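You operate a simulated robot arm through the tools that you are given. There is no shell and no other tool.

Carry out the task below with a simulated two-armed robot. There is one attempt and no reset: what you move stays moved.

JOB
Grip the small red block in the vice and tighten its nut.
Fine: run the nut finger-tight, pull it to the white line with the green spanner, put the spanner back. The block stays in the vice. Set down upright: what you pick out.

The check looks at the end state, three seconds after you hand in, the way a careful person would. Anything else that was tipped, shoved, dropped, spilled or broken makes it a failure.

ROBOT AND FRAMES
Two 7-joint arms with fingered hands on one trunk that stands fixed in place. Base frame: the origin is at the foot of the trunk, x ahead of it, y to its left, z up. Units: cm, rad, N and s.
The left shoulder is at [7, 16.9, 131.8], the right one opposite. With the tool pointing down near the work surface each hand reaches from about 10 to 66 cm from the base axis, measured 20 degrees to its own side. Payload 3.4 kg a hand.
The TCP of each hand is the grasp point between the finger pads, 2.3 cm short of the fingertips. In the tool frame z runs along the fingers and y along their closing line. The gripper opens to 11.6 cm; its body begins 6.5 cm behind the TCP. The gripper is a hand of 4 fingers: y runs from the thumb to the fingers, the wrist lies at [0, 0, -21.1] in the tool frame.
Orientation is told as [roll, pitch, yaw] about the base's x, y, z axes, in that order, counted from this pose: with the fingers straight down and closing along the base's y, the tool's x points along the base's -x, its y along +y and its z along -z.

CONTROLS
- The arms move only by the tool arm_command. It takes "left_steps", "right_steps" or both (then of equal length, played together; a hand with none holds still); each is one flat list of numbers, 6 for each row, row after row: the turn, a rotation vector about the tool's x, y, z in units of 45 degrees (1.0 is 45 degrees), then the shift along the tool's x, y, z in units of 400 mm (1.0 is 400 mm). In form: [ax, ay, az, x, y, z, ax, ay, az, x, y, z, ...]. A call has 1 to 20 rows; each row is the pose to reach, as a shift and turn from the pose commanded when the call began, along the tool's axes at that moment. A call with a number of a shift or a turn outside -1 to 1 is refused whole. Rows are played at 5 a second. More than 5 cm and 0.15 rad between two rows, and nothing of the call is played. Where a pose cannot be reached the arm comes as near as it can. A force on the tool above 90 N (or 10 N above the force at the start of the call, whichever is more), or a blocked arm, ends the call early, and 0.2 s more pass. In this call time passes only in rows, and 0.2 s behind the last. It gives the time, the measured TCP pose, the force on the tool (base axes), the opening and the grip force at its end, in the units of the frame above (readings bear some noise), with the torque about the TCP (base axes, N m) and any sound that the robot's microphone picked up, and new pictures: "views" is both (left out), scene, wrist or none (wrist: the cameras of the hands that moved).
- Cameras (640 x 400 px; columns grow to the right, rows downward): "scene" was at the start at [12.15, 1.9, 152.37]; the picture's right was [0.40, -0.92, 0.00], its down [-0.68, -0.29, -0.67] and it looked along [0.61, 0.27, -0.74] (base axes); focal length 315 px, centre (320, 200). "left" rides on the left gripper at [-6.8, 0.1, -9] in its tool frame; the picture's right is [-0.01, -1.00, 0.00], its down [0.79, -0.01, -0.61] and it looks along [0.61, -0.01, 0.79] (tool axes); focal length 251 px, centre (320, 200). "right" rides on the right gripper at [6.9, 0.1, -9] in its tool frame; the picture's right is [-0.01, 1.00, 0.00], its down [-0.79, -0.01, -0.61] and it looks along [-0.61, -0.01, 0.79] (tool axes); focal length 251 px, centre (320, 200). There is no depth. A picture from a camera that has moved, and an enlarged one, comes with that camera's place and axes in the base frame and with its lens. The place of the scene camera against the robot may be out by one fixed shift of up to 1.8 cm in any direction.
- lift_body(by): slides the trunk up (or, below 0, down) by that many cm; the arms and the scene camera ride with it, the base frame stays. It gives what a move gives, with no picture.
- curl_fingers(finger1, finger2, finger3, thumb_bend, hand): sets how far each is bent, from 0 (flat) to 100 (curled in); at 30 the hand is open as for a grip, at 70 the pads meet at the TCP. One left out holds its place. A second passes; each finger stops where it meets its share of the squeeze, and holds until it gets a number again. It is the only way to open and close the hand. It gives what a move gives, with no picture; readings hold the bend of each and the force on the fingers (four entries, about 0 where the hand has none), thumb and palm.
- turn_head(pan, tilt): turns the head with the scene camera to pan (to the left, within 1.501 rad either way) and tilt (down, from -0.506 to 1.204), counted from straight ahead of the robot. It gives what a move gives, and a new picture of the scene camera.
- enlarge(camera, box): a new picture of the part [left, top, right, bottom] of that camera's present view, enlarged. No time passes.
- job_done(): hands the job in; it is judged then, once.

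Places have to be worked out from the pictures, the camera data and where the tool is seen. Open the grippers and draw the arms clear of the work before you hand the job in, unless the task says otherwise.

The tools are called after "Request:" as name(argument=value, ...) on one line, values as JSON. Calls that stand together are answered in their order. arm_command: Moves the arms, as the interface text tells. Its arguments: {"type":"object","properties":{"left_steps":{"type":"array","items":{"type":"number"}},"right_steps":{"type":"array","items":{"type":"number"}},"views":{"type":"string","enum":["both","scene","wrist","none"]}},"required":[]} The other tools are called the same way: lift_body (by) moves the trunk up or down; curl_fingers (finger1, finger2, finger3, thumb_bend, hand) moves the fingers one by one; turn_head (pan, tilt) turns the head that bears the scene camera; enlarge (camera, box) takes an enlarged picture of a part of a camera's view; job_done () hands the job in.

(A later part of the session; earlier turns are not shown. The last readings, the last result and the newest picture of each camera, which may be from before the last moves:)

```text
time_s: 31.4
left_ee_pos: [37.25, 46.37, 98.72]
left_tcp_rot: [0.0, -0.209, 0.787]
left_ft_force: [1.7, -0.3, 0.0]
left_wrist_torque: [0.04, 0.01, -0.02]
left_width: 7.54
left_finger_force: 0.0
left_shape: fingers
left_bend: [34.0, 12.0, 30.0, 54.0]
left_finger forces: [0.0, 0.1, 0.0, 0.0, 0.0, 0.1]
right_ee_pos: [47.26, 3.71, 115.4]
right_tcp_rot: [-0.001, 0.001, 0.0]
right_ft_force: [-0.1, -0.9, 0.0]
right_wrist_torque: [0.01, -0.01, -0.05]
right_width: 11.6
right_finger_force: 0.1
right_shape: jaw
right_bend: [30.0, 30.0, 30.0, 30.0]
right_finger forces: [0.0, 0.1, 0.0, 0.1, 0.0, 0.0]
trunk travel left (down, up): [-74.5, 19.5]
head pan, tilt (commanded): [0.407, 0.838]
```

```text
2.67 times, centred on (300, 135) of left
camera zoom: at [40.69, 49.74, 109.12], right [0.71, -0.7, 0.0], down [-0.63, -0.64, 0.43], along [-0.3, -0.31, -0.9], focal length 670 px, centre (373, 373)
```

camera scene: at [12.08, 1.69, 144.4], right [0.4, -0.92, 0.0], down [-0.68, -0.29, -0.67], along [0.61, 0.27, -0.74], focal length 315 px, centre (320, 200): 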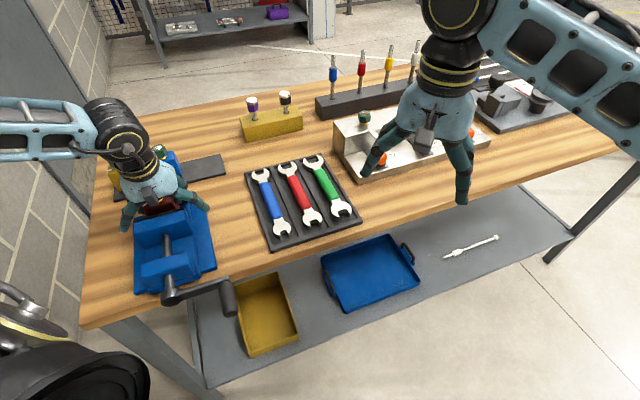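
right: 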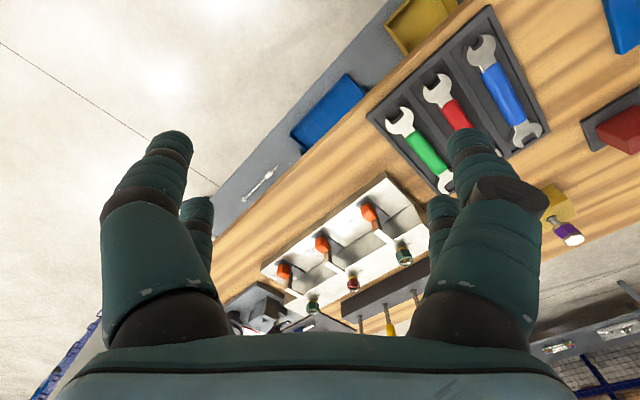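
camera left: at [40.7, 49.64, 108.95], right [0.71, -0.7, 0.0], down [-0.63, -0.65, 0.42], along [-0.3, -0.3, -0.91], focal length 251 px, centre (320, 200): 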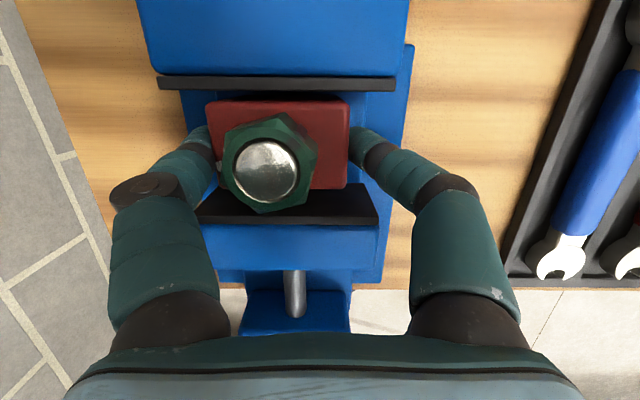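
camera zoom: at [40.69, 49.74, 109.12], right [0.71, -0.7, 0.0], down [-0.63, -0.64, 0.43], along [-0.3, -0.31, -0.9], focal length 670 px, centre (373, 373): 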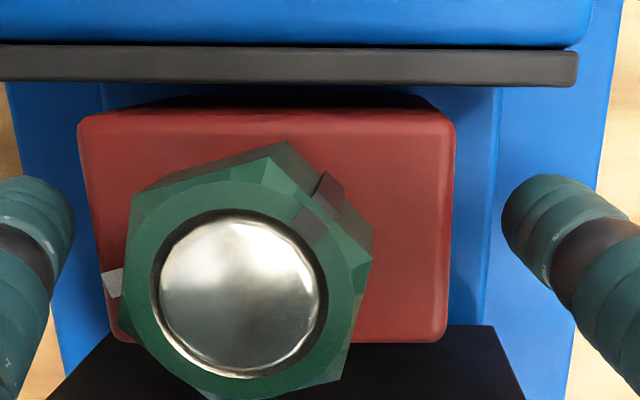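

The block stands free in the gap. I raise the hand straight up about 12 cm and look.

Request:
arm_command(left_steps=[0, 0, 0, -0.0104, 0, -0.0489, 0, 0, 0, -0.0208, 0, -0.0978, 0, 0, 0, -0.0416, 0, -0.1956, 0, 0, 0, -0.0624, 0, -0.2934], views="both")

Request:
enlarge(camera="left", box=[180, 60, 420, 280])

Request:
enlarge(camera="scene", box=[90, 170, 250, 330])

```text
time_s: 32.4
left_ee_pos: [37.22, 46.16, 111.08]
left_tcp_rot: [0.0, -0.209, 0.787]
left_ft_force: [-0.6, -0.2, -0.7]
left_wrist_torque: [-0.01, 0.0, 0.0]
left_width: 7.54
left_finger_force: 0.1
left_shape: fingers
left_bend: [34.0, 12.0, 30.0, 54.0]
left_finger forces: [0.0, 0.0, 0.0, 0.0, 0.1, 0.0]
right_ee_pos: [47.13, 3.7, 115.35]
right_tcp_rot: [-0.001, -0.001, 0.002]
right_ft_force: [-0.5, -0.1, -0.6]
right_wrist_torque: [0.0, 0.01, 0.01]
right_width: 11.57
right_finger_force: 0.0
right_shape: jaw
right_bend: [30.0, 30.0, 30.0, 30.0]
right_finger forces: [0.0, 0.0, 0.1, 0.1, 0.0, 0.1]
trunk travel left (down, up): [-74.5, 19.5]
head pan, tilt (commanded): [0.407, 0.838]
camera scene: at [12.07, 1.81, 144.38], right [0.4, -0.92, 0.0], down [-0.68, -0.29, -0.67], along [0.61, 0.27, -0.74], focal length 315 px, centre (320, 200)
camera left: at [40.69, 49.7, 121.32], right [0.71, -0.7, 0.0], down [-0.63, -0.64, 0.43], along [-0.3, -0.31, -0.9], focal length 251 px, centre (320, 200)
```

scene: 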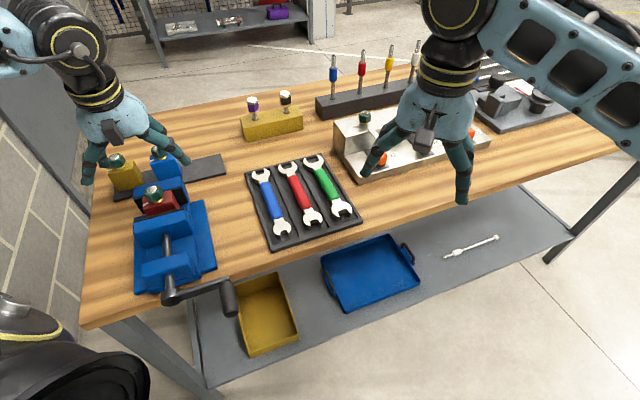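
left: 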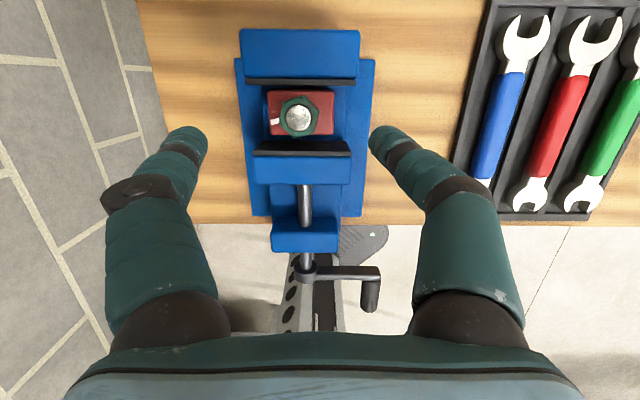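

```text
1.82 times, centred on (300, 170) of left
camera zoom: at [40.69, 49.7, 121.32], right [0.71, -0.7, 0.0], down [-0.63, -0.64, 0.43], along [-0.3, -0.31, -0.9], focal length 457 px, centre (356, 254)
```

zoom: 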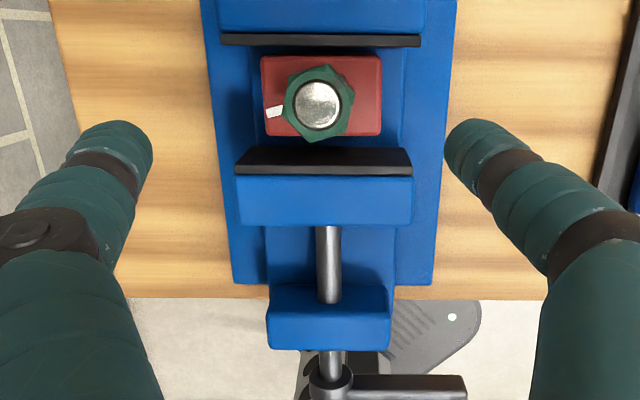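

```text
2.50 times, centred on (170, 250) of scene
camera zoom: at [12.07, 1.81, 144.38], right [0.4, -0.92, 0.0], down [-0.68, -0.29, -0.67], along [0.61, 0.27, -0.74], focal length 789 px, centre (695, 75)
```

zoom: 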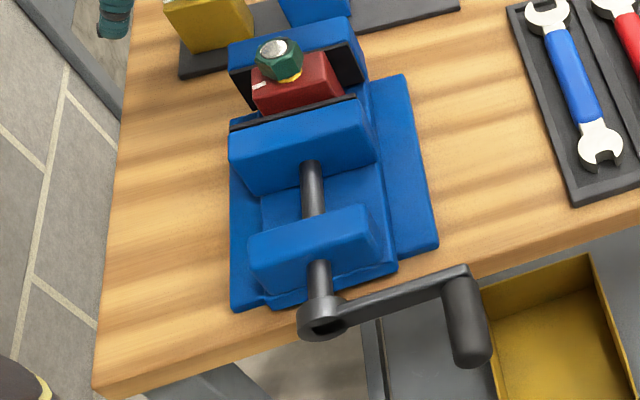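

The block stands upright in the vice gap. Next the crank: I raise the trunk for elbow room, then bring the left hand back toward the crank with a 45° forward tilt so the wrist camera looks straight down on it.

Request:
lift_body(by=15)

Request:
curl_fingers(hand="left", finger1=30, finger2=30, finger3=30, thumb_bend=30)

Request:
arm_command(left_steps=[0, -0.092, 0, 0.076, -0.021, 0.0285, 0, -0.183, 0, 0.1525, -0.0425, 0.057, 0, -0.275, 0, 0.229, -0.064, 0.0855, 0, -0.367, 0, 0.305, -0.085, 0.114, 0, -0.458, 0, 0.381, -0.106, 0.1425, 0, -0.55, 0, 0.4575, -0.1275, 0.171, 0, -0.642, 0, 0.534, -0.149, 0.1995, 0, -0.733, 0, 0.61, -0.17, 0.228], views="both")

```text
time_s: 34.1
left_ee_pos: [37.25, 46.31, 125.86]
left_tcp_rot: [-0.001, -0.21, 0.787]
left_ft_force: [-0.8, 0.2, 0.4]
left_wrist_torque: [0.01, -0.01, -0.01]
left_width: 7.57
left_finger_force: 0.0
left_shape: fingers
left_bend: [34.0, 12.0, 30.0, 54.0]
left_finger forces: [0.0, 0.1, 0.1, 0.0, 0.0, 0.1]
right_ee_pos: [47.17, 3.64, 130.39]
right_tcp_rot: [-0.001, 0.001, 0.0]
right_ft_force: [0.2, 0.1, 0.3]
right_wrist_torque: [0.03, 0.01, 0.0]
right_width: 11.59
right_finger_force: 0.0
right_shape: jaw
right_bend: [30.0, 30.0, 30.0, 30.0]
right_finger forces: [0.0, 0.0, 0.1, 0.0, 0.0, 0.1]
trunk travel left (down, up): [-89.5, 4.5]
head pan, tilt (commanded): [0.407, 0.838]
```

```text
time_s: 35.1
left_ee_pos: [37.25, 46.24, 125.82]
left_tcp_rot: [0.0, -0.21, 0.787]
left_ft_force: [0.9, -1.2, -0.3]
left_wrist_torque: [0.01, 0.01, 0.03]
left_width: 11.66
left_finger_force: 0.1
left_shape: fingers
left_bend: [30.0, 30.0, 30.0, 30.0]
left_finger forces: [0.0, 0.0, 0.0, 0.1, 0.0, 0.0]
right_ee_pos: [47.27, 3.7, 130.5]
right_tcp_rot: [-0.001, 0.0, 0.001]
right_ft_force: [0.6, -0.3, 0.0]
right_wrist_torque: [-0.02, 0.03, 0.0]
right_width: 11.64
right_finger_force: 0.1
right_shape: jaw
right_bend: [30.0, 30.0, 30.0, 30.0]
right_finger forces: [0.0, 0.0, 0.0, 0.1, 0.0, 0.0]
trunk travel left (down, up): [-89.5, 4.5]
head pan, tilt (commanded): [0.407, 0.838]
```

```text
time_s: 36.9
left_ee_pos: [34.91, 26.44, 110.25]
left_tcp_rot: [-0.004, -0.786, 0.789]
left_ft_force: [-0.2, -0.4, 0.2]
left_wrist_torque: [-0.02, -0.02, -0.01]
left_width: 11.71
left_finger_force: 0.0
left_shape: fingers
left_bend: [30.0, 30.0, 30.0, 30.0]
left_finger forces: [0.0, 0.0, 0.0, 0.0, 0.0, 0.0]
left hand out of reach, approached as far as the arm can: row 3, 4, 5, 6, 7, 8
right_ee_pos: [46.93, 3.74, 130.45]
right_tcp_rot: [-0.002, 0.0, 0.0]
right_ft_force: [0.0, 0.6, 0.2]
right_wrist_torque: [-0.02, 0.02, -0.02]
right_width: 11.6
right_finger_force: 0.0
right_shape: jaw
right_bend: [30.0, 30.0, 30.0, 30.0]
right_finger forces: [0.0, 0.0, 0.0, 0.1, 0.1, 0.0]
trunk travel left (down, up): [-89.5, 4.5]
head pan, tilt (commanded): [0.407, 0.838]
camera scene: at [11.95, 2.06, 159.38], right [0.4, -0.92, 0.0], down [-0.68, -0.3, -0.67], along [0.61, 0.26, -0.74], focal length 315 px, centre (320, 200)
camera left: at [33.83, 25.4, 121.6], right [0.71, -0.7, 0.01], down [-0.69, -0.71, -0.13], along [0.1, 0.09, -0.99], focal length 251 px, centre (320, 200)
```

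scene: 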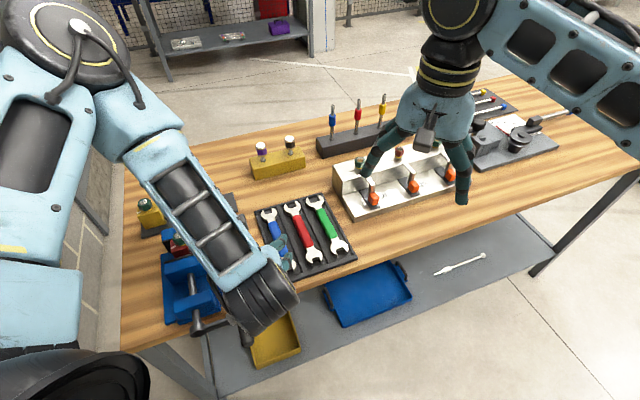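
left: 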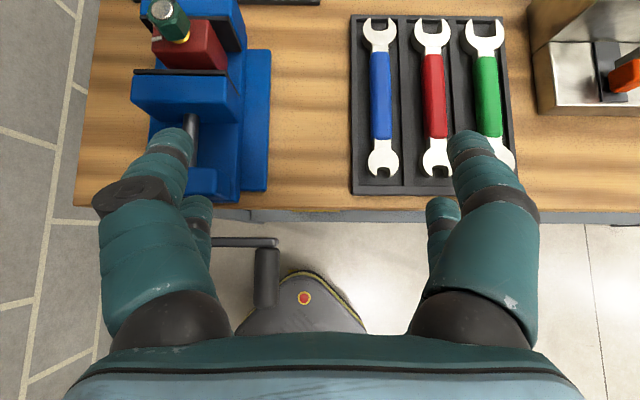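

The 45° tilt is out of reach that close to the body, but this straight-down view fixes the crank: knob axis at r≈0.7, d≈35.3–40.5, z≈96.5, hub at r≈−7.9. I return the left hand to vertical above the knob to test reach there.

Request:
arm_command(left_steps=[0, 0.15, 0, -0.018, 0, -0.013, 0, 0.3, 0, -0.036, 0, -0.026, 0, 0.45, 0, -0.054, 0, -0.039, 0, 0.6, 0, -0.072, 0, -0.052, 0, 0.75, 0, -0.09, 0, -0.065, 0, 0.9, 0, -0.108, 0, -0.078, 0, 1.0, 0, -0.124, -0.005, -0.088], views="both")

```text
time_s: 38.5
left_ee_pos: [35.79, 27.19, 116.18]
left_tcp_rot: [-0.001, 0.002, 0.786]
left_ft_force: [-0.2, -0.3, 0.0]
left_wrist_torque: [-0.03, 0.0, 0.02]
left_width: 11.68
left_finger_force: 0.0
left_shape: fingers
left_bend: [30.0, 30.0, 30.0, 30.0]
left_finger forces: [0.0, 0.1, 0.0, 0.0, 0.1, 0.0]
left hand out of reach, approached as far as the arm can: row 1, 2, 3
right_ee_pos: [47.21, 3.64, 130.39]
right_tcp_rot: [0.0, 0.0, 0.0]
right_ft_force: [0.5, -0.3, -0.5]
right_wrist_torque: [0.04, -0.03, 0.01]
right_width: 11.59
right_finger_force: 0.1
right_shape: jaw
right_bend: [30.0, 30.0, 30.0, 30.0]
right_finger forces: [0.0, 0.1, 0.0, 0.1, 0.0, 0.0]
trunk travel left (down, up): [-89.5, 4.5]
head pan, tilt (commanded): [0.407, 0.838]
camera scene: at [12.2, 1.88, 159.37], right [0.4, -0.92, 0.0], down [-0.68, -0.29, -0.67], along [0.61, 0.27, -0.74], focal length 315 px, centre (320, 200)
camera left: at [40.75, 32.0, 125.39], right [0.71, -0.7, 0.0], down [-0.56, -0.57, 0.61], along [-0.43, -0.43, -0.79], focal length 251 px, centre (320, 200)
```

scene: 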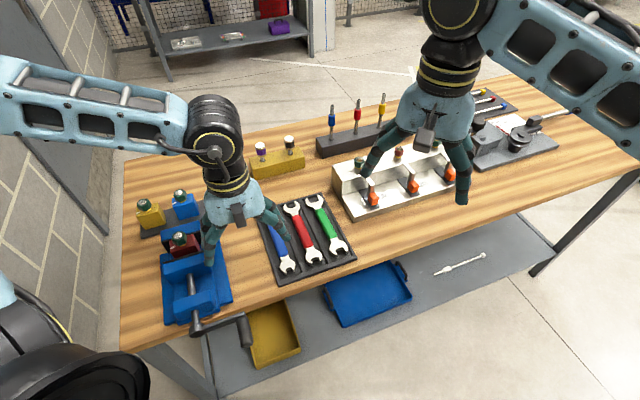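
left: 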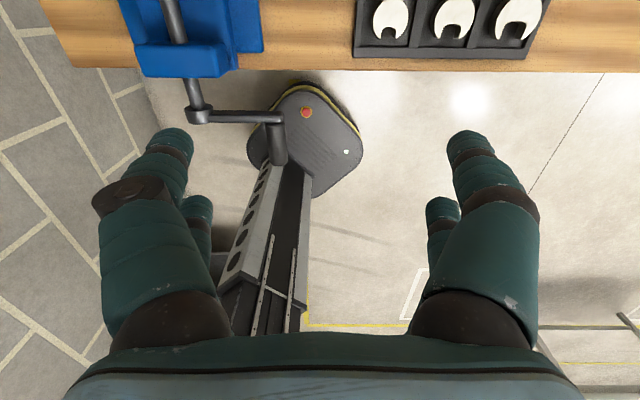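

That landed at d≈44.5, r≈6.1. I now move to directly above the knob (d≈38, r≈0.7) at z≈116 with the tool vertical.

Request:
arm_command(left_steps=[0, 0, 0, 0.054, 0.045, 0, 0, 0, 0, 0.108, 0.09, 0, 0, 0, 0, 0.1625, 0.135, 0], views="wrist")

```text
time_s: 39.3
left_ee_pos: [30.39, 26.53, 116.26]
left_tcp_rot: [0.003, 0.003, 0.785]
left_ft_force: [0.2, 0.1, -0.4]
left_wrist_torque: [0.02, -0.01, 0.02]
left_width: 11.72
left_finger_force: 0.0
left_shape: fingers
left_bend: [30.0, 30.0, 30.0, 30.0]
left_finger forces: [0.0, 0.0, 0.0, 0.0, 0.1, 0.0]
left hand out of reach, approached as far as the arm can: row 3
right_ee_pos: [47.33, 3.62, 130.45]
right_tcp_rot: [-0.001, 0.0, -0.001]
right_ft_force: [-0.2, -0.6, -0.2]
right_wrist_torque: [-0.01, 0.02, -0.01]
right_width: 11.61
right_finger_force: 0.0
right_shape: jaw
right_bend: [30.0, 30.0, 30.0, 30.0]
right_finger forces: [0.0, 0.0, 0.0, 0.1, 0.0, 0.1]
trunk travel left (down, up): [-89.5, 4.5]
head pan, tilt (commanded): [0.407, 0.838]
camera left: at [35.26, 31.41, 125.41], right [0.71, -0.7, 0.0], down [-0.56, -0.57, 0.61], along [-0.43, -0.43, -0.79], focal length 251 px, centre (320, 200)
```

left: 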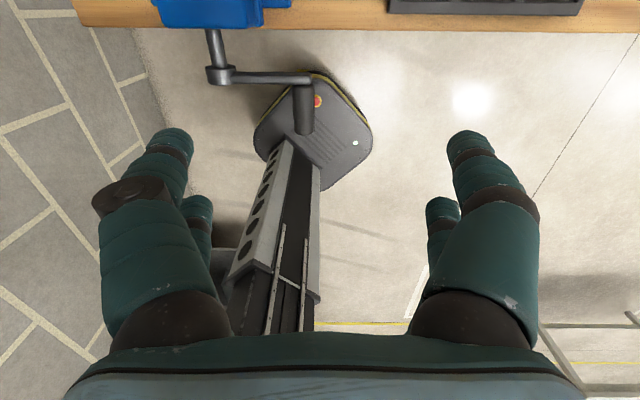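

Being close to the shoulder limits the fold, but at lower heights there is more room. I raise the trunk the last 4.5 cm and come down to a pre-grasp above the crank knob with a small tilt, then look.

Request:
lift_body(by=4.5)

Request:
arm_command(left_steps=[0, 0, 0, 0, 0, 0.1, 0, -0.04, 0, 0.02, 0.01, 0.2, 0, -0.08, 0, 0.05, 0.025, 0.3, 0, -0.12, 0, 0.08, 0.04, 0.4, 0, -0.167, 0, 0.111, 0.051, 0.445], views="both")

```text
time_s: 40.2
left_ee_pos: [30.26, 26.57, 120.73]
left_tcp_rot: [-0.001, 0.001, 0.785]
left_ft_force: [0.1, -0.1, 0.2]
left_wrist_torque: [-0.01, 0.01, 0.01]
left_width: 11.69
left_finger_force: 0.0
left_shape: fingers
left_bend: [30.0, 30.0, 30.0, 30.0]
left_finger forces: [0.1, 0.1, 0.1, 0.0, 0.0, 0.1]
right_ee_pos: [47.26, 3.86, 134.89]
right_tcp_rot: [0.001, -0.001, -0.001]
right_ft_force: [-0.1, 0.4, -0.1]
right_wrist_torque: [-0.01, 0.0, 0.01]
right_width: 11.58
right_finger_force: 0.0
right_shape: jaw
right_bend: [30.0, 30.0, 30.0, 30.0]
right_finger forces: [0.0, 0.1, 0.1, 0.1, 0.1, 0.1]
trunk travel left (down, up): [-94.0, 0.0]
head pan, tilt (commanded): [0.407, 0.838]
```

```text
time_s: 41.4
left_ee_pos: [25.93, 24.77, 103.23]
left_tcp_rot: [0.002, -0.128, 0.785]
left_ft_force: [0.7, -0.1, -1.1]
left_wrist_torque: [0.03, 0.0, -0.01]
left_width: 11.7
left_finger_force: 0.0
left_shape: fingers
left_bend: [30.0, 30.0, 30.0, 30.0]
left_finger forces: [0.0, 0.1, 0.0, 0.0, 0.0, 0.0]
right_ee_pos: [47.48, 3.22, 134.8]
right_tcp_rot: [0.004, 0.003, 0.001]
right_ft_force: [0.1, 0.0, -1.0]
right_wrist_torque: [0.01, 0.01, -0.04]
right_width: 11.58
right_finger_force: 0.1
right_shape: jaw
right_bend: [30.0, 30.0, 30.0, 30.0]
right_finger forces: [0.0, 0.0, 0.1, 0.0, 0.0, 0.0]
trunk travel left (down, up): [-94.0, 0.0]
head pan, tilt (commanded): [0.407, 0.838]
camera scene: at [12.46, 1.44, 163.85], right [0.4, -0.92, 0.0], down [-0.68, -0.29, -0.67], along [0.61, 0.27, -0.74], focal length 315 px, centre (320, 200)
camera left: at [29.98, 28.72, 113.1], right [0.71, -0.7, 0.0], down [-0.61, -0.62, 0.5], along [-0.35, -0.36, -0.87], focal length 251 px, centre (320, 200)
```

scene: 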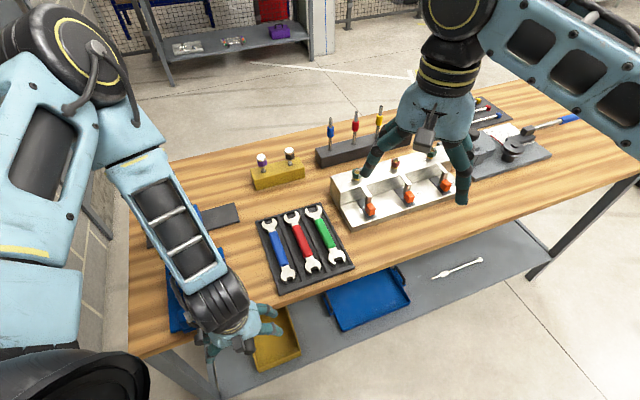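
left: 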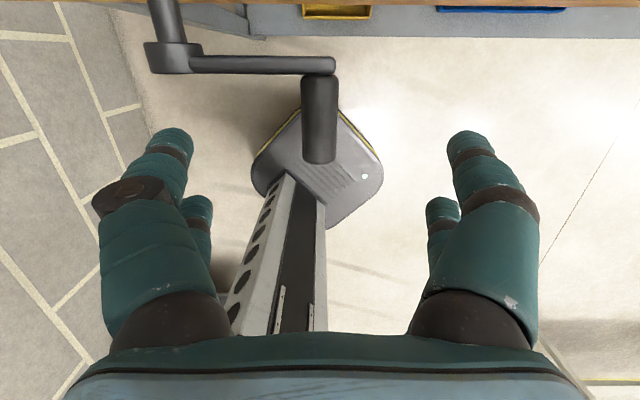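

Knob axis is at r≈0.9, spanning d≈35.3–40.4, radius ≈1.1; the far finger pair sits at d≈37.6, good. I descend so the far pair straddles the knob.

Request:
arm_command(left_steps=[0, 0, 0, 0.0078, 0, 0.0612, 0, 0, 0, 0.0157, 0, 0.1223, 0, 0, 0, 0.0235, 0, 0.1835], views="wrist")

```text
time_s: 42.2
left_ee_pos: [26.25, 26.34, 102.37]
left_tcp_rot: [0.003, -0.133, 0.785]
left_ft_force: [0.0, -1.0, 0.3]
left_wrist_torque: [-0.02, -0.04, -0.01]
left_width: 11.69
left_finger_force: 0.1
left_shape: fingers
left_bend: [30.0, 30.0, 30.0, 30.0]
left_finger forces: [0.0, 0.1, 0.0, 0.0, 0.0, 0.0]
left hand out of reach, approached as far as the arm can: row 1, 2, 3
right_ee_pos: [47.37, 3.37, 134.95]
right_tcp_rot: [-0.002, -0.001, 0.0]
right_ft_force: [-0.3, 0.2, -0.9]
right_wrist_torque: [0.0, -0.02, 0.03]
right_width: 11.57
right_finger_force: 0.1
right_shape: jaw
right_bend: [30.0, 30.0, 30.0, 30.0]
right_finger forces: [0.1, 0.0, 0.0, 0.1, 0.0, 0.0]
trunk travel left (down, up): [-94.0, 0.0]
head pan, tilt (commanded): [0.407, 0.838]
camera left: at [30.31, 30.33, 112.29], right [0.71, -0.7, 0.0], down [-0.61, -0.62, 0.5], along [-0.35, -0.36, -0.87], focal length 251 px, centre (320, 200)
```

left: 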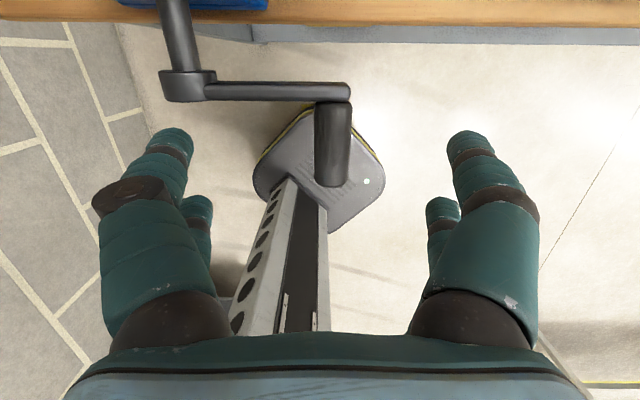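

Going lower is out of reach for the left arm here, so the right arm, which has more room toward that spot, should turn the crank. I first park the left hand up and to the left, away from the crank.

Request:
arm_command(left_steps=[0, 0.02, 0, -0.074, 0.05, -0.061, 0, 0.04, 0, -0.148, 0.1, -0.1225, 0, 0.06, 0, -0.221, 0.15, -0.184, 0, 0.08, 0, -0.295, 0.2, -0.245, 0, 0.105, 0, -0.369, 0.25, -0.306, 0, 0.127, 0, -0.4425, 0.3, -0.3675, 0, 0.148, 0, -0.516, 0.35, -0.429, 0, 0.169, 0, -0.59, 0.4, -0.49], views="none")

Request:
lift_body(by=-11.5)

Request:
enlarge(camera="scene", box=[0, 0, 640, 400])

```text
time_s: 44.0
left_ee_pos: [29.63, 52.36, 124.51]
left_tcp_rot: [-0.003, 0.003, 0.786]
left_ft_force: [0.3, -1.0, -0.6]
left_wrist_torque: [0.02, 0.0, 0.0]
left_width: 11.69
left_finger_force: 0.1
left_shape: fingers
left_bend: [30.0, 30.0, 30.0, 30.0]
left_finger forces: [0.0, 0.0, 0.0, 0.0, 0.1, 0.0]
right_ee_pos: [47.18, 3.76, 134.85]
right_tcp_rot: [-0.002, -0.001, 0.001]
right_ft_force: [0.3, -0.5, -0.7]
right_wrist_torque: [-0.02, 0.0, 0.03]
right_width: 11.59
right_finger_force: 0.1
right_shape: jaw
right_bend: [30.0, 30.0, 30.0, 30.0]
right_finger forces: [0.0, 0.0, 0.0, 0.0, 0.1, 0.0]
trunk travel left (down, up): [-94.0, 0.0]
head pan, tilt (commanded): [0.407, 0.838]
```

```text
time_s: 45.5
left_ee_pos: [29.82, 52.19, 112.95]
left_tcp_rot: [0.0, 0.002, 0.787]
left_ft_force: [0.1, 0.3, -0.3]
left_wrist_torque: [0.02, -0.03, -0.02]
left_width: 11.68
left_finger_force: 0.1
left_shape: fingers
left_bend: [30.0, 30.0, 30.0, 30.0]
left_finger forces: [0.0, 0.1, 0.1, 0.0, 0.1, 0.0]
right_ee_pos: [47.19, 3.56, 123.44]
right_tcp_rot: [0.0, 0.001, -0.001]
right_ft_force: [-1.0, -0.6, -0.5]
right_wrist_torque: [0.0, 0.0, 0.01]
right_width: 11.57
right_finger_force: 0.0
right_shape: jaw
right_bend: [30.0, 30.0, 30.0, 30.0]
right_finger forces: [0.0, 0.0, 0.1, 0.0, 0.1, 0.0]
trunk travel left (down, up): [-82.5, 11.5]
head pan, tilt (commanded): [0.407, 0.838]
```

```text
1.00 times, centred on (320, 200) of scene (not enlarged: the box is as wide or as high as the picture)
camera zoom: at [12.14, 1.89, 152.38], right [0.4, -0.92, 0.0], down [-0.68, -0.29, -0.67], along [0.61, 0.27, -0.74], focal length 315 px, centre (320, 200)
```

zoom: 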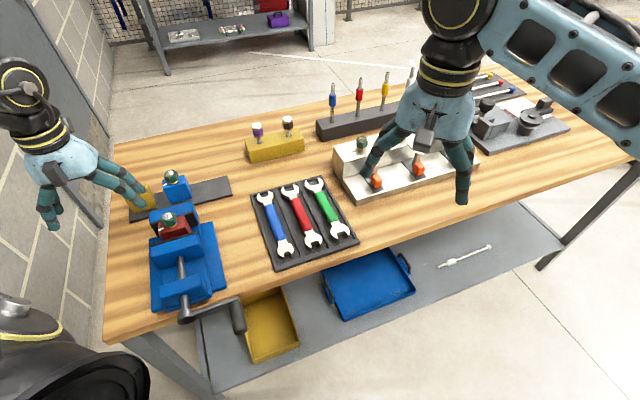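

Left arm is parked. Now I bring the right hand over to above the crank knob (d≈35.8, r≈0.9, z≈112) while turning to yaw +45°.

Request:
arm_command(right_steps=[0, 0, -0.111, 0.059, 0.0587, 0.0317, 0, 0, -0.222, 0.118, 0.1173, 0.0633, 0, 0, -0.333, 0.177, 0.176, 0.095, 0, 0, -0.444, 0.236, 0.2347, 0.1267, 0, 0, -0.556, 0.295, 0.2933, 0.1583, 0, 0, -0.667, 0.354, 0.352, 0.19, 0, 0, -0.778, 0.413, 0.4107, 0.2217, 0, 0, -0.889, 0.472, 0.4693, 0.2533, 0, 0, -1.0, 0.531, 0.528, 0.285], views="both")

```text
time_s: 47.5
left_ee_pos: [29.82, 52.02, 113.14]
left_tcp_rot: [0.003, 0.003, 0.786]
left_ft_force: [-0.3, 0.0, -0.2]
left_wrist_torque: [0.01, -0.01, -0.04]
left_width: 11.69
left_finger_force: 0.1
left_shape: fingers
left_bend: [30.0, 30.0, 30.0, 30.0]
left_finger forces: [0.0, 0.1, 0.1, 0.0, 0.1, 0.0]
right_ee_pos: [27.77, 17.65, 108.04]
right_tcp_rot: [-0.002, -0.002, 0.781]
right_ft_force: [0.1, -1.0, -0.1]
right_wrist_torque: [0.03, -0.02, -0.05]
right_width: 11.61
right_finger_force: 0.0
right_shape: jaw
right_bend: [30.0, 30.0, 30.0, 30.0]
right_finger forces: [0.0, 0.0, 0.1, 0.1, 0.0, 0.0]
right hand out of reach, approached as far as the arm can: row 8, 9
trunk travel left (down, up): [-82.5, 11.5]
head pan, tilt (commanded): [0.407, 0.838]
camera scene: at [12.3, 1.73, 152.37], right [0.4, -0.92, 0.0], down [-0.68, -0.29, -0.67], along [0.61, 0.27, -0.74], focal length 315 px, centre (320, 200)
camera right: at [22.91, 12.8, 117.08], right [-0.7, 0.72, 0.0], down [0.57, 0.56, 0.61], along [0.44, 0.42, -0.79], focal length 251 px, centre (320, 200)
```

scene: 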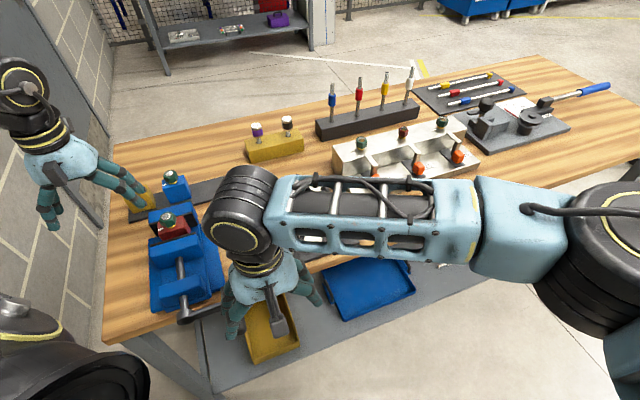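
right: 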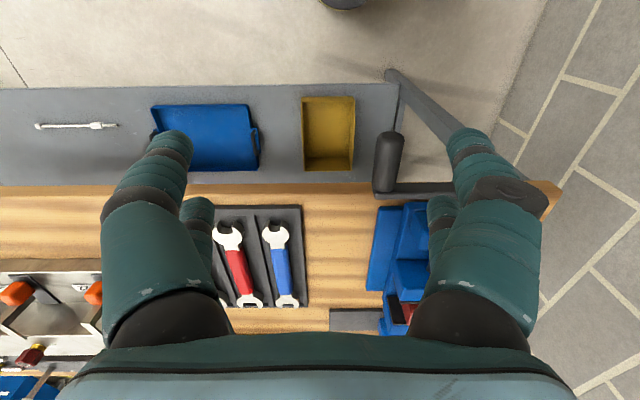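

The right arm is also limited crossing over (stopped at r≈7). I return it to its start place and try the left hand again at this default trunk height, where the stated reach range should hold.

Request:
arm_command(right_steps=[0, 0, 0.125, -0.011, -0.0734, -0.047, 0, 0, 0.25, -0.0225, -0.147, -0.094, 0, 0, 0.375, -0.034, -0.22, -0.141, 0, 0, 0.5, -0.045, -0.294, -0.1875, 0, 0, 0.625, -0.056, -0.367, -0.234, 0, 0, 0.75, -0.0675, -0.44, -0.281, 0, 0, 0.875, -0.079, -0.514, -0.328, 0, 0, 1.0, -0.09, -0.5875, -0.375], views="none")

Request:
arm_command(left_steps=[0, 0, 0, 0.069, -0.052, 0.022, 0, 0, 0, 0.139, -0.104, 0.044, 0, 0, 0, 0.208, -0.157, 0.066, 0, 0, 0, 0.2775, -0.209, 0.0875, 0, 0, 0, 0.347, -0.261, 0.109, 0, 0, 0, 0.416, -0.313, 0.131, 0, 0, 0, 0.486, -0.365, 0.153, 0, 0, 0, 0.555, -0.4175, 0.175], views="both")

```text
time_s: 49.2
left_ee_pos: [29.76, 52.19, 112.99]
left_tcp_rot: [0.001, 0.003, 0.786]
left_ft_force: [0.4, -0.5, -0.9]
left_wrist_torque: [0.0, 0.04, -0.02]
left_width: 11.73
left_finger_force: 0.1
left_shape: fingers
left_bend: [30.0, 30.0, 30.0, 30.0]
left_finger forces: [0.1, 0.1, 0.0, 0.0, 0.1, 0.0]
right_ee_pos: [47.19, 3.58, 122.87]
right_tcp_rot: [0.0, 0.002, -0.002]
right_ft_force: [-0.5, 1.1, 0.2]
right_wrist_torque: [0.02, 0.05, -0.04]
right_width: 11.6
right_finger_force: 0.0
right_shape: jaw
right_bend: [30.0, 30.0, 30.0, 30.0]
right_finger forces: [0.0, 0.0, 0.0, 0.1, 0.0, 0.0]
trunk travel left (down, up): [-82.5, 11.5]
head pan, tilt (commanded): [0.407, 0.838]
```

```text
time_s: 51.0
left_ee_pos: [30.0, 24.81, 105.33]
left_tcp_rot: [0.002, 0.002, 0.788]
left_ft_force: [-0.7, 0.4, 0.1]
left_wrist_torque: [0.07, 0.0, 0.01]
left_width: 11.71
left_finger_force: 0.1
left_shape: fingers
left_bend: [30.0, 30.0, 30.0, 30.0]
left_finger forces: [0.0, 0.1, 0.0, 0.0, 0.0, 0.0]
left hand out of reach, approached as far as the arm can: row 6, 7, 8
right_ee_pos: [47.06, 3.47, 122.85]
right_tcp_rot: [0.002, 0.001, 0.001]
right_ft_force: [0.2, 0.4, 0.3]
right_wrist_torque: [0.03, 0.0, 0.02]
right_width: 11.56
right_finger_force: 0.1
right_shape: jaw
right_bend: [30.0, 30.0, 30.0, 30.0]
right_finger forces: [0.0, 0.1, 0.1, 0.0, 0.0, 0.0]
trunk travel left (down, up): [-82.5, 11.5]
head pan, tilt (commanded): [0.407, 0.838]
camera scene: at [12.32, 1.64, 152.36], right [0.4, -0.92, 0.0], down [-0.68, -0.29, -0.67], along [0.61, 0.27, -0.74], focal length 315 px, centre (320, 200)
camera left: at [34.79, 29.59, 114.34], right [0.72, -0.7, 0.0], down [-0.55, -0.57, 0.61], along [-0.43, -0.43, -0.79], focal length 251 px, centre (320, 200)
```

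scene: 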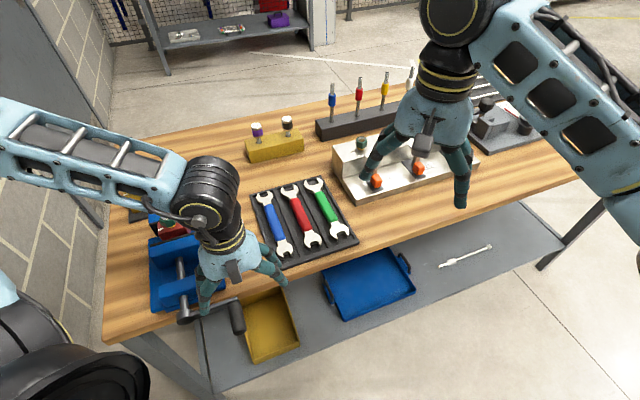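
left: 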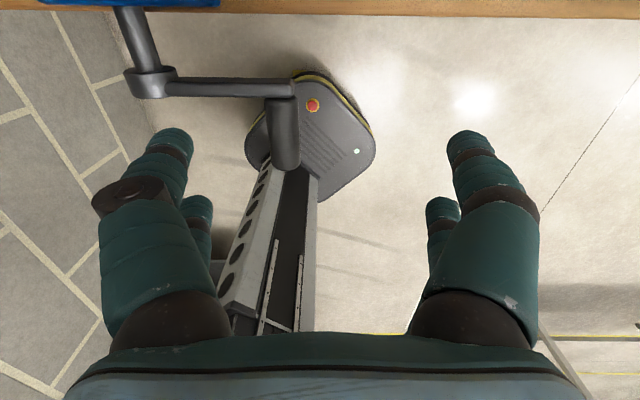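

The left arm's limit is a minimum shoulder-to-wrist distance of ~25 cm. I'll test in free air to the right of the crank whether a low, tilted pose (needed for the crank's bottom position) can be reached, with the trunk 5 cm up.

Request:
lift_body(by=5)

Request:
arm_command(left_steps=[0, 0, 0, 0.01, -0.1, 0.05, 0, 0, 0, 0.02, -0.2, 0.1, 0, -0.1, 0, 0.02, -0.2, 0.2, 0, -0.25, 0, 0.02, -0.2, 0.3, 0, -0.4, 0, 0.02, -0.2, 0.4, 0, -0.55, 0, 0.02, -0.2, 0.48, 0, -0.7, 0, 0.02, -0.2, 0.52, 0, -0.85, 0, 0.02, -0.2, 0.54], views="both")

```text
time_s: 52.0
left_ee_pos: [29.76, 24.88, 110.17]
left_tcp_rot: [0.003, 0.002, 0.789]
left_ft_force: [0.0, 0.5, -0.1]
left_wrist_torque: [0.0, 0.02, -0.01]
left_width: 11.72
left_finger_force: 0.0
left_shape: fingers
left_bend: [30.0, 30.0, 30.0, 30.0]
left_finger forces: [0.1, 0.0, 0.1, 0.1, 0.0, 0.0]
right_ee_pos: [46.99, 3.67, 127.95]
right_tcp_rot: [0.001, -0.001, 0.0]
right_ft_force: [0.2, -0.7, -0.3]
right_wrist_torque: [0.03, -0.01, 0.01]
right_width: 11.61
right_finger_force: 0.1
right_shape: jaw
right_bend: [30.0, 30.0, 30.0, 30.0]
right_finger forces: [0.1, 0.1, 0.0, 0.0, 0.0, 0.1]
trunk travel left (down, up): [-87.5, 6.5]
head pan, tilt (commanded): [0.407, 0.838]
```

```text
time_s: 53.8
left_ee_pos: [36.44, 28.32, 103.08]
left_tcp_rot: [0.0, -0.665, 0.787]
left_ft_force: [0.1, 0.0, -1.0]
left_wrist_torque: [0.01, -0.02, -0.01]
left_width: 11.71
left_finger_force: 0.1
left_shape: fingers
left_bend: [30.0, 30.0, 30.0, 30.0]
left_finger forces: [0.0, 0.1, 0.1, 0.0, 0.0, 0.0]
left hand out of reach, approached as far as the arm can: row 4, 5, 6, 7, 8
right_ee_pos: [46.94, 3.51, 127.82]
right_tcp_rot: [-0.001, 0.001, -0.002]
right_ft_force: [-0.1, -0.9, 0.0]
right_wrist_torque: [-0.01, 0.02, 0.0]
right_width: 11.59
right_finger_force: 0.2
right_shape: jaw
right_bend: [30.0, 30.0, 30.0, 30.0]
right_finger forces: [0.0, 0.0, 0.1, 0.0, 0.0, 0.0]
trunk travel left (down, up): [-87.5, 6.5]
head pan, tilt (commanded): [0.407, 0.838]
camera scene: at [12.14, 1.87, 157.38], right [0.4, -0.92, 0.0], down [-0.68, -0.29, -0.67], along [0.61, 0.27, -0.74], focal length 315 px, centre (320, 200)
camera left: at [36.35, 28.29, 114.53], right [0.71, -0.7, 0.01], down [-0.7, -0.71, -0.01], along [0.01, 0.0, -1.0], focal length 251 px, centre (320, 200)
```

scene: 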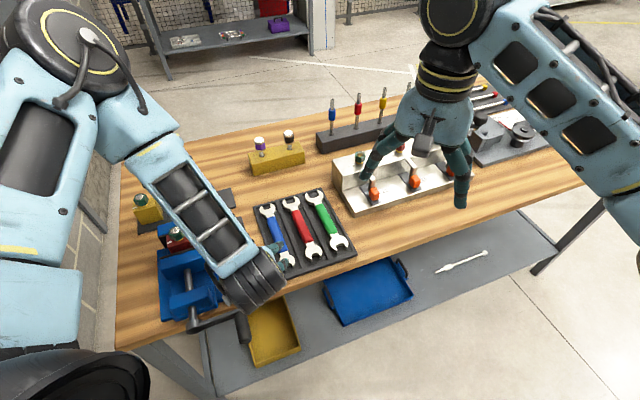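
left: 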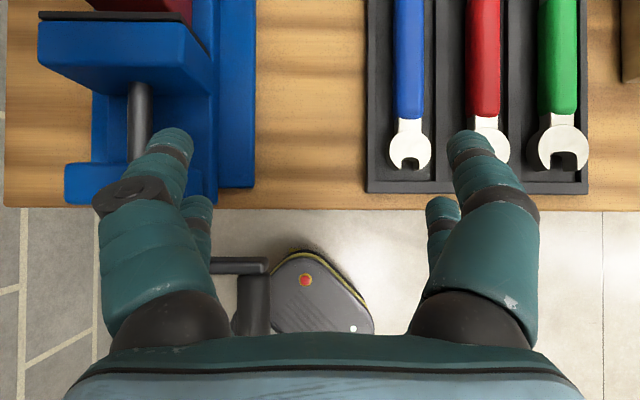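

Forward tilt at close range isn't reachable; vertical or slightly backward tilt at default trunk height should be. I go back to vertical, lower the trunk to default, and come over the knob with a slight backward tilt.

Request:
arm_command(left_steps=[0, 0.141, 0, 0.003, -0.01, -0.029, 0, 0.282, 0, 0.006, -0.02, -0.057, 0, 0.423, 0, 0.009, -0.03, -0.086, 0, 0.565, 0, 0.012, -0.04, -0.115, 0, 0.706, 0, 0.0145, -0.05, -0.143, 0, 0.847, 0, 0.017, -0.0575, -0.172], views="none")

Request:
lift_body(by=-5)

```text
time_s: 55.2
left_ee_pos: [34.0, 23.45, 107.73]
left_tcp_rot: [0.001, 0.005, 0.787]
left_ft_force: [-0.4, 0.5, -0.5]
left_wrist_torque: [-0.01, 0.01, 0.0]
left_width: 11.7
left_finger_force: 0.0
left_shape: fingers
left_bend: [30.0, 30.0, 30.0, 30.0]
left_finger forces: [0.0, 0.0, 0.1, 0.0, 0.0, 0.1]
right_ee_pos: [46.93, 3.65, 127.87]
right_tcp_rot: [0.0, 0.0, 0.0]
right_ft_force: [0.1, -0.8, 0.4]
right_wrist_torque: [0.01, -0.04, -0.01]
right_width: 11.61
right_finger_force: 0.0
right_shape: jaw
right_bend: [30.0, 30.0, 30.0, 30.0]
right_finger forces: [0.0, 0.0, 0.1, 0.0, 0.0, 0.0]
trunk travel left (down, up): [-87.5, 6.5]
head pan, tilt (commanded): [0.407, 0.838]
```

```text
time_s: 56.1
left_ee_pos: [34.02, 23.43, 102.68]
left_tcp_rot: [0.001, 0.003, 0.785]
left_ft_force: [0.3, 0.3, -0.1]
left_wrist_torque: [0.02, 0.0, -0.02]
left_width: 11.69
left_finger_force: 0.1
left_shape: fingers
left_bend: [30.0, 30.0, 30.0, 30.0]
left_finger forces: [0.0, 0.0, 0.0, 0.0, 0.0, 0.0]
right_ee_pos: [46.95, 3.62, 122.98]
right_tcp_rot: [-0.001, -0.001, 0.001]
right_ft_force: [-0.2, -0.4, 0.0]
right_wrist_torque: [-0.05, 0.0, -0.02]
right_width: 11.57
right_finger_force: 0.0
right_shape: jaw
right_bend: [30.0, 30.0, 30.0, 30.0]
right_finger forces: [0.0, 0.0, 0.1, 0.1, 0.0, 0.0]
trunk travel left (down, up): [-82.5, 11.5]
head pan, tilt (commanded): [0.407, 0.838]
```

Now over the knob: shift to d≈37.2, r≈0.9 with 8° backward tilt, still above it, and look.

Request:
arm_command(left_steps=[0, 0.06, 0, 0.028, 0.055, 0, 0, 0.12, 0, 0.057, 0.11, 0, 0, 0.178, 0, 0.085, 0.165, 0], views="both")

```text
time_s: 56.9
left_ee_pos: [26.82, 25.77, 102.74]
left_tcp_rot: [-0.001, 0.142, 0.785]
left_ft_force: [0.8, 0.0, 0.1]
left_wrist_torque: [0.01, -0.02, 0.01]
left_width: 11.68
left_finger_force: 0.2
left_shape: fingers
left_bend: [30.0, 30.0, 30.0, 30.0]
left_finger forces: [0.0, 0.0, 0.1, 0.0, 0.0, 0.1]
right_ee_pos: [46.84, 3.64, 123.0]
right_tcp_rot: [-0.001, -0.002, -0.002]
right_ft_force: [-0.5, 0.1, -0.8]
right_wrist_torque: [-0.02, 0.01, 0.0]
right_width: 11.61
right_finger_force: 0.2
right_shape: jaw
right_bend: [30.0, 30.0, 30.0, 30.0]
right_finger forces: [0.0, 0.1, 0.1, 0.0, 0.1, 0.0]
trunk travel left (down, up): [-82.5, 11.5]
head pan, tilt (commanded): [0.407, 0.838]
camera scene: at [12.01, 1.97, 152.39], right [0.4, -0.92, 0.0], down [-0.68, -0.3, -0.67], along [0.61, 0.26, -0.74], focal length 315 px, centre (320, 200)
camera left: at [32.55, 31.49, 110.94], right [0.71, -0.7, 0.0], down [-0.49, -0.5, 0.71], along [-0.5, -0.51, -0.7], focal length 251 px, centre (320, 200)
```

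scene: 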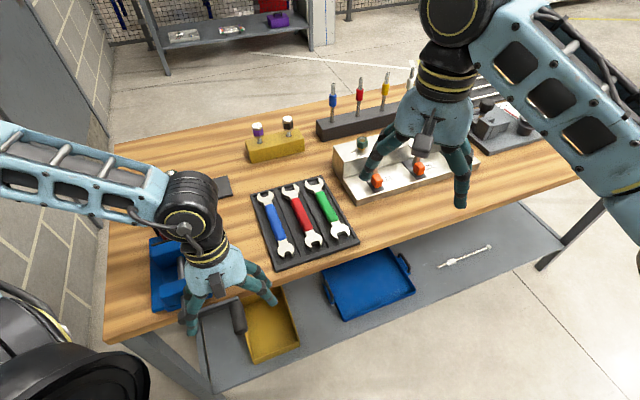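
left: 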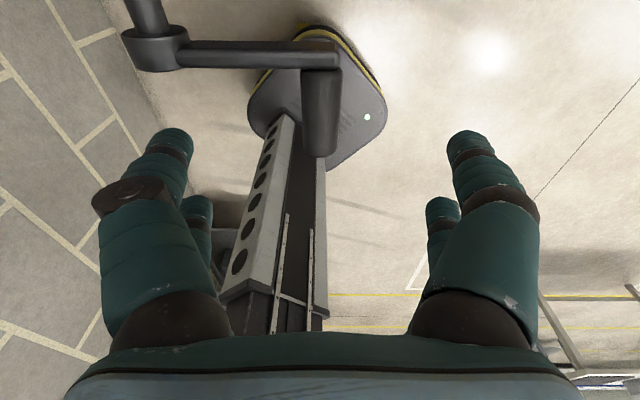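

The hand is well placed over the knob (d≈37.2, r≈0.75, knob axis z≈96.5). I lower it so the far fingertips straddle the knob.

Request:
arm_command(left_steps=[0, 0, 0, -0.008, -0.001, 0.0557, 0, 0, 0, -0.0159, -0.002, 0.1114], views="wrist")

```text
time_s: 57.5
left_ee_pos: [27.04, 25.78, 98.46]
left_tcp_rot: [0.003, 0.143, 0.786]
left_ft_force: [-0.4, 0.1, 0.6]
left_wrist_torque: [-0.02, 0.02, -0.01]
left_width: 11.69
left_finger_force: 0.2
left_shape: fingers
left_bend: [30.0, 30.0, 30.0, 30.0]
left_finger forces: [0.0, 0.0, 0.0, 0.0, 0.0, 0.0]
right_ee_pos: [46.99, 3.67, 122.85]
right_tcp_rot: [0.0, 0.0, 0.0]
right_ft_force: [-0.2, 0.1, 0.2]
right_wrist_torque: [-0.01, 0.0, -0.03]
right_width: 11.61
right_finger_force: 0.1
right_shape: jaw
right_bend: [30.0, 30.0, 30.0, 30.0]
right_finger forces: [0.0, 0.1, 0.0, 0.0, 0.1, 0.1]
trunk travel left (down, up): [-82.5, 11.5]
head pan, tilt (commanded): [0.407, 0.838]
camera left: at [32.73, 31.44, 106.45], right [0.71, -0.7, 0.0], down [-0.49, -0.5, 0.71], along [-0.5, -0.51, -0.7], focal length 251 px, centre (320, 200)
```

left: 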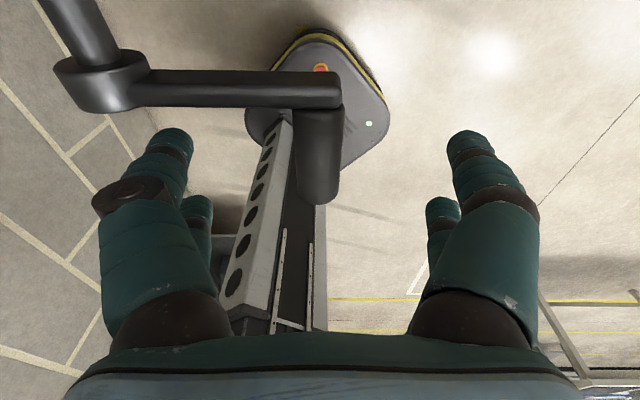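

The knob lies between the far fingers. I close finger1 and thumb on it.

Request:
curl_fingers(hand="left", finger1=72, thumb_bend=72)

Request:
enlarge(camera="left", box=[120, 40, 500, 280])

```text
time_s: 58.5
left_ee_pos: [27.02, 25.6, 98.42]
left_tcp_rot: [0.001, 0.144, 0.787]
left_ft_force: [0.1, 0.0, 1.8]
left_wrist_torque: [-0.01, -0.01, 0.04]
left_width: 0.95
left_finger_force: 3.5
left_shape: fingers
left_bend: [69.0, 30.0, 30.0, 68.0]
left_finger forces: [3.7, 0.0, 0.0, 0.1, 3.7, 0.1]
right_ee_pos: [46.92, 3.55, 122.87]
right_tcp_rot: [-0.001, -0.001, 0.0]
right_ft_force: [0.7, -0.1, 0.9]
right_wrist_torque: [0.0, 0.02, -0.01]
right_width: 11.59
right_finger_force: 0.1
right_shape: jaw
right_bend: [30.0, 30.0, 30.0, 30.0]
right_finger forces: [0.0, 0.0, 0.1, 0.1, 0.1, 0.0]
trunk travel left (down, up): [-82.5, 11.5]
head pan, tilt (commanded): [0.407, 0.838]
```

```text
1.67 times, centred on (310, 160) of left
camera zoom: at [32.69, 31.39, 106.5], right [0.71, -0.7, 0.0], down [-0.49, -0.5, 0.71], along [-0.5, -0.51, -0.7], focal length 419 px, centre (337, 267)
```

zoom: 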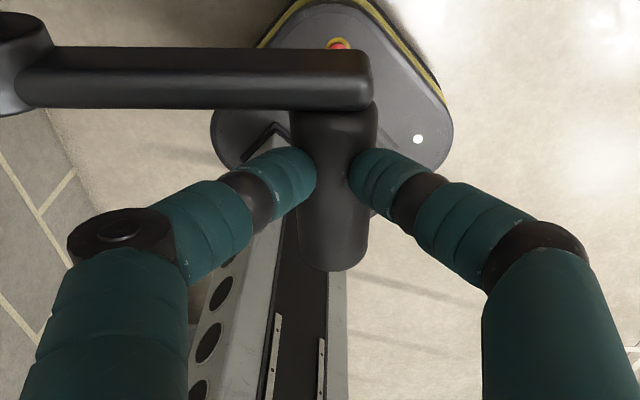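

The tips closed over the upper part of the knob (width 0.95 vs ≈2.3 diameter), so I reopen slightly, go 1.6 cm lower and close again.

Request:
curl_fingers(hand="left", finger1=50, thumb_bend=50)

Request:
arm_command(left_steps=[0, 0, 0, -0.003, 0, 0.02, 0, 0, 0, -0.0056, 0, 0.0396], views="none")

Request:
curl_fingers(hand="left", finger1=72, thumb_bend=72)

Request:
enlarge(camera="left", box=[120, 40, 500, 280])

```text
time_s: 59.5
left_ee_pos: [26.94, 25.6, 98.55]
left_tcp_rot: [0.003, 0.14, 0.787]
left_ft_force: [0.6, 0.3, -0.6]
left_wrist_torque: [0.01, 0.0, 0.01]
left_width: 5.75
left_finger_force: 0.0
left_shape: fingers
left_bend: [50.0, 30.0, 30.0, 50.0]
left_finger forces: [0.0, 0.0, 0.1, 0.0, 0.1, 0.0]
right_ee_pos: [47.08, 3.6, 122.87]
right_tcp_rot: [-0.001, 0.001, -0.001]
right_ft_force: [-0.4, 0.5, -0.2]
right_wrist_torque: [-0.01, 0.02, -0.03]
right_width: 11.59
right_finger_force: 0.1
right_shape: jaw
right_bend: [30.0, 30.0, 30.0, 30.0]
right_finger forces: [0.1, 0.0, 0.1, 0.0, 0.1, 0.0]
trunk travel left (down, up): [-82.5, 11.5]
head pan, tilt (commanded): [0.407, 0.838]
```

```text
time_s: 60.1
left_ee_pos: [27.0, 25.53, 96.64]
left_tcp_rot: [0.002, 0.141, 0.787]
left_ft_force: [0.7, -0.6, 0.1]
left_wrist_torque: [-0.01, 0.02, 0.01]
left_width: 5.78
left_finger_force: 0.0
left_shape: fingers
left_bend: [50.0, 30.0, 30.0, 50.0]
left_finger forces: [0.0, 0.0, 0.0, 0.0, 0.1, 0.0]
right_ee_pos: [46.86, 3.72, 122.91]
right_tcp_rot: [0.0, 0.001, 0.0]
right_ft_force: [-0.2, 0.0, 0.1]
right_wrist_torque: [-0.01, 0.03, 0.02]
right_width: 11.59
right_finger_force: 0.1
right_shape: jaw
right_bend: [30.0, 30.0, 30.0, 30.0]
right_finger forces: [0.0, 0.0, 0.0, 0.0, 0.0, 0.0]
trunk travel left (down, up): [-82.5, 11.5]
head pan, tilt (commanded): [0.407, 0.838]
```

```text
time_s: 61.1
left_ee_pos: [26.95, 25.67, 96.87]
left_tcp_rot: [0.002, 0.14, 0.786]
left_ft_force: [0.4, -1.3, -3.0]
left_wrist_torque: [-0.07, -0.01, -0.05]
left_width: 1.97
left_finger_force: 8.1
left_shape: fingers
left_bend: [63.0, 30.0, 30.0, 65.0]
left_finger forces: [6.7, 0.0, 0.1, 0.0, 8.5, 0.1]
right_ee_pos: [46.95, 3.58, 122.8]
right_tcp_rot: [-0.002, 0.001, 0.0]
right_ft_force: [0.2, 0.2, 0.9]
right_wrist_torque: [0.0, -0.01, -0.03]
right_width: 11.63
right_finger_force: 0.1
right_shape: jaw
right_bend: [30.0, 30.0, 30.0, 30.0]
right_finger forces: [0.0, 0.0, 0.0, 0.0, 0.0, 0.0]
trunk travel left (down, up): [-82.5, 11.5]
head pan, tilt (commanded): [0.407, 0.838]
```

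```text
1.67 times, centred on (310, 160) of left
camera zoom: at [32.68, 31.35, 104.83], right [0.71, -0.7, 0.0], down [-0.49, -0.5, 0.71], along [-0.5, -0.51, -0.7], focal length 419 px, centre (337, 267)
```

zoom: 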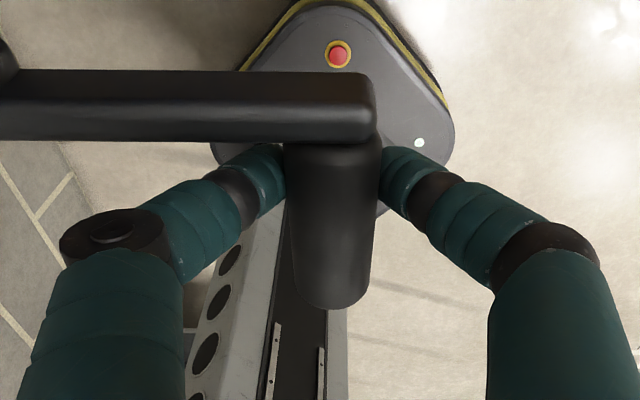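

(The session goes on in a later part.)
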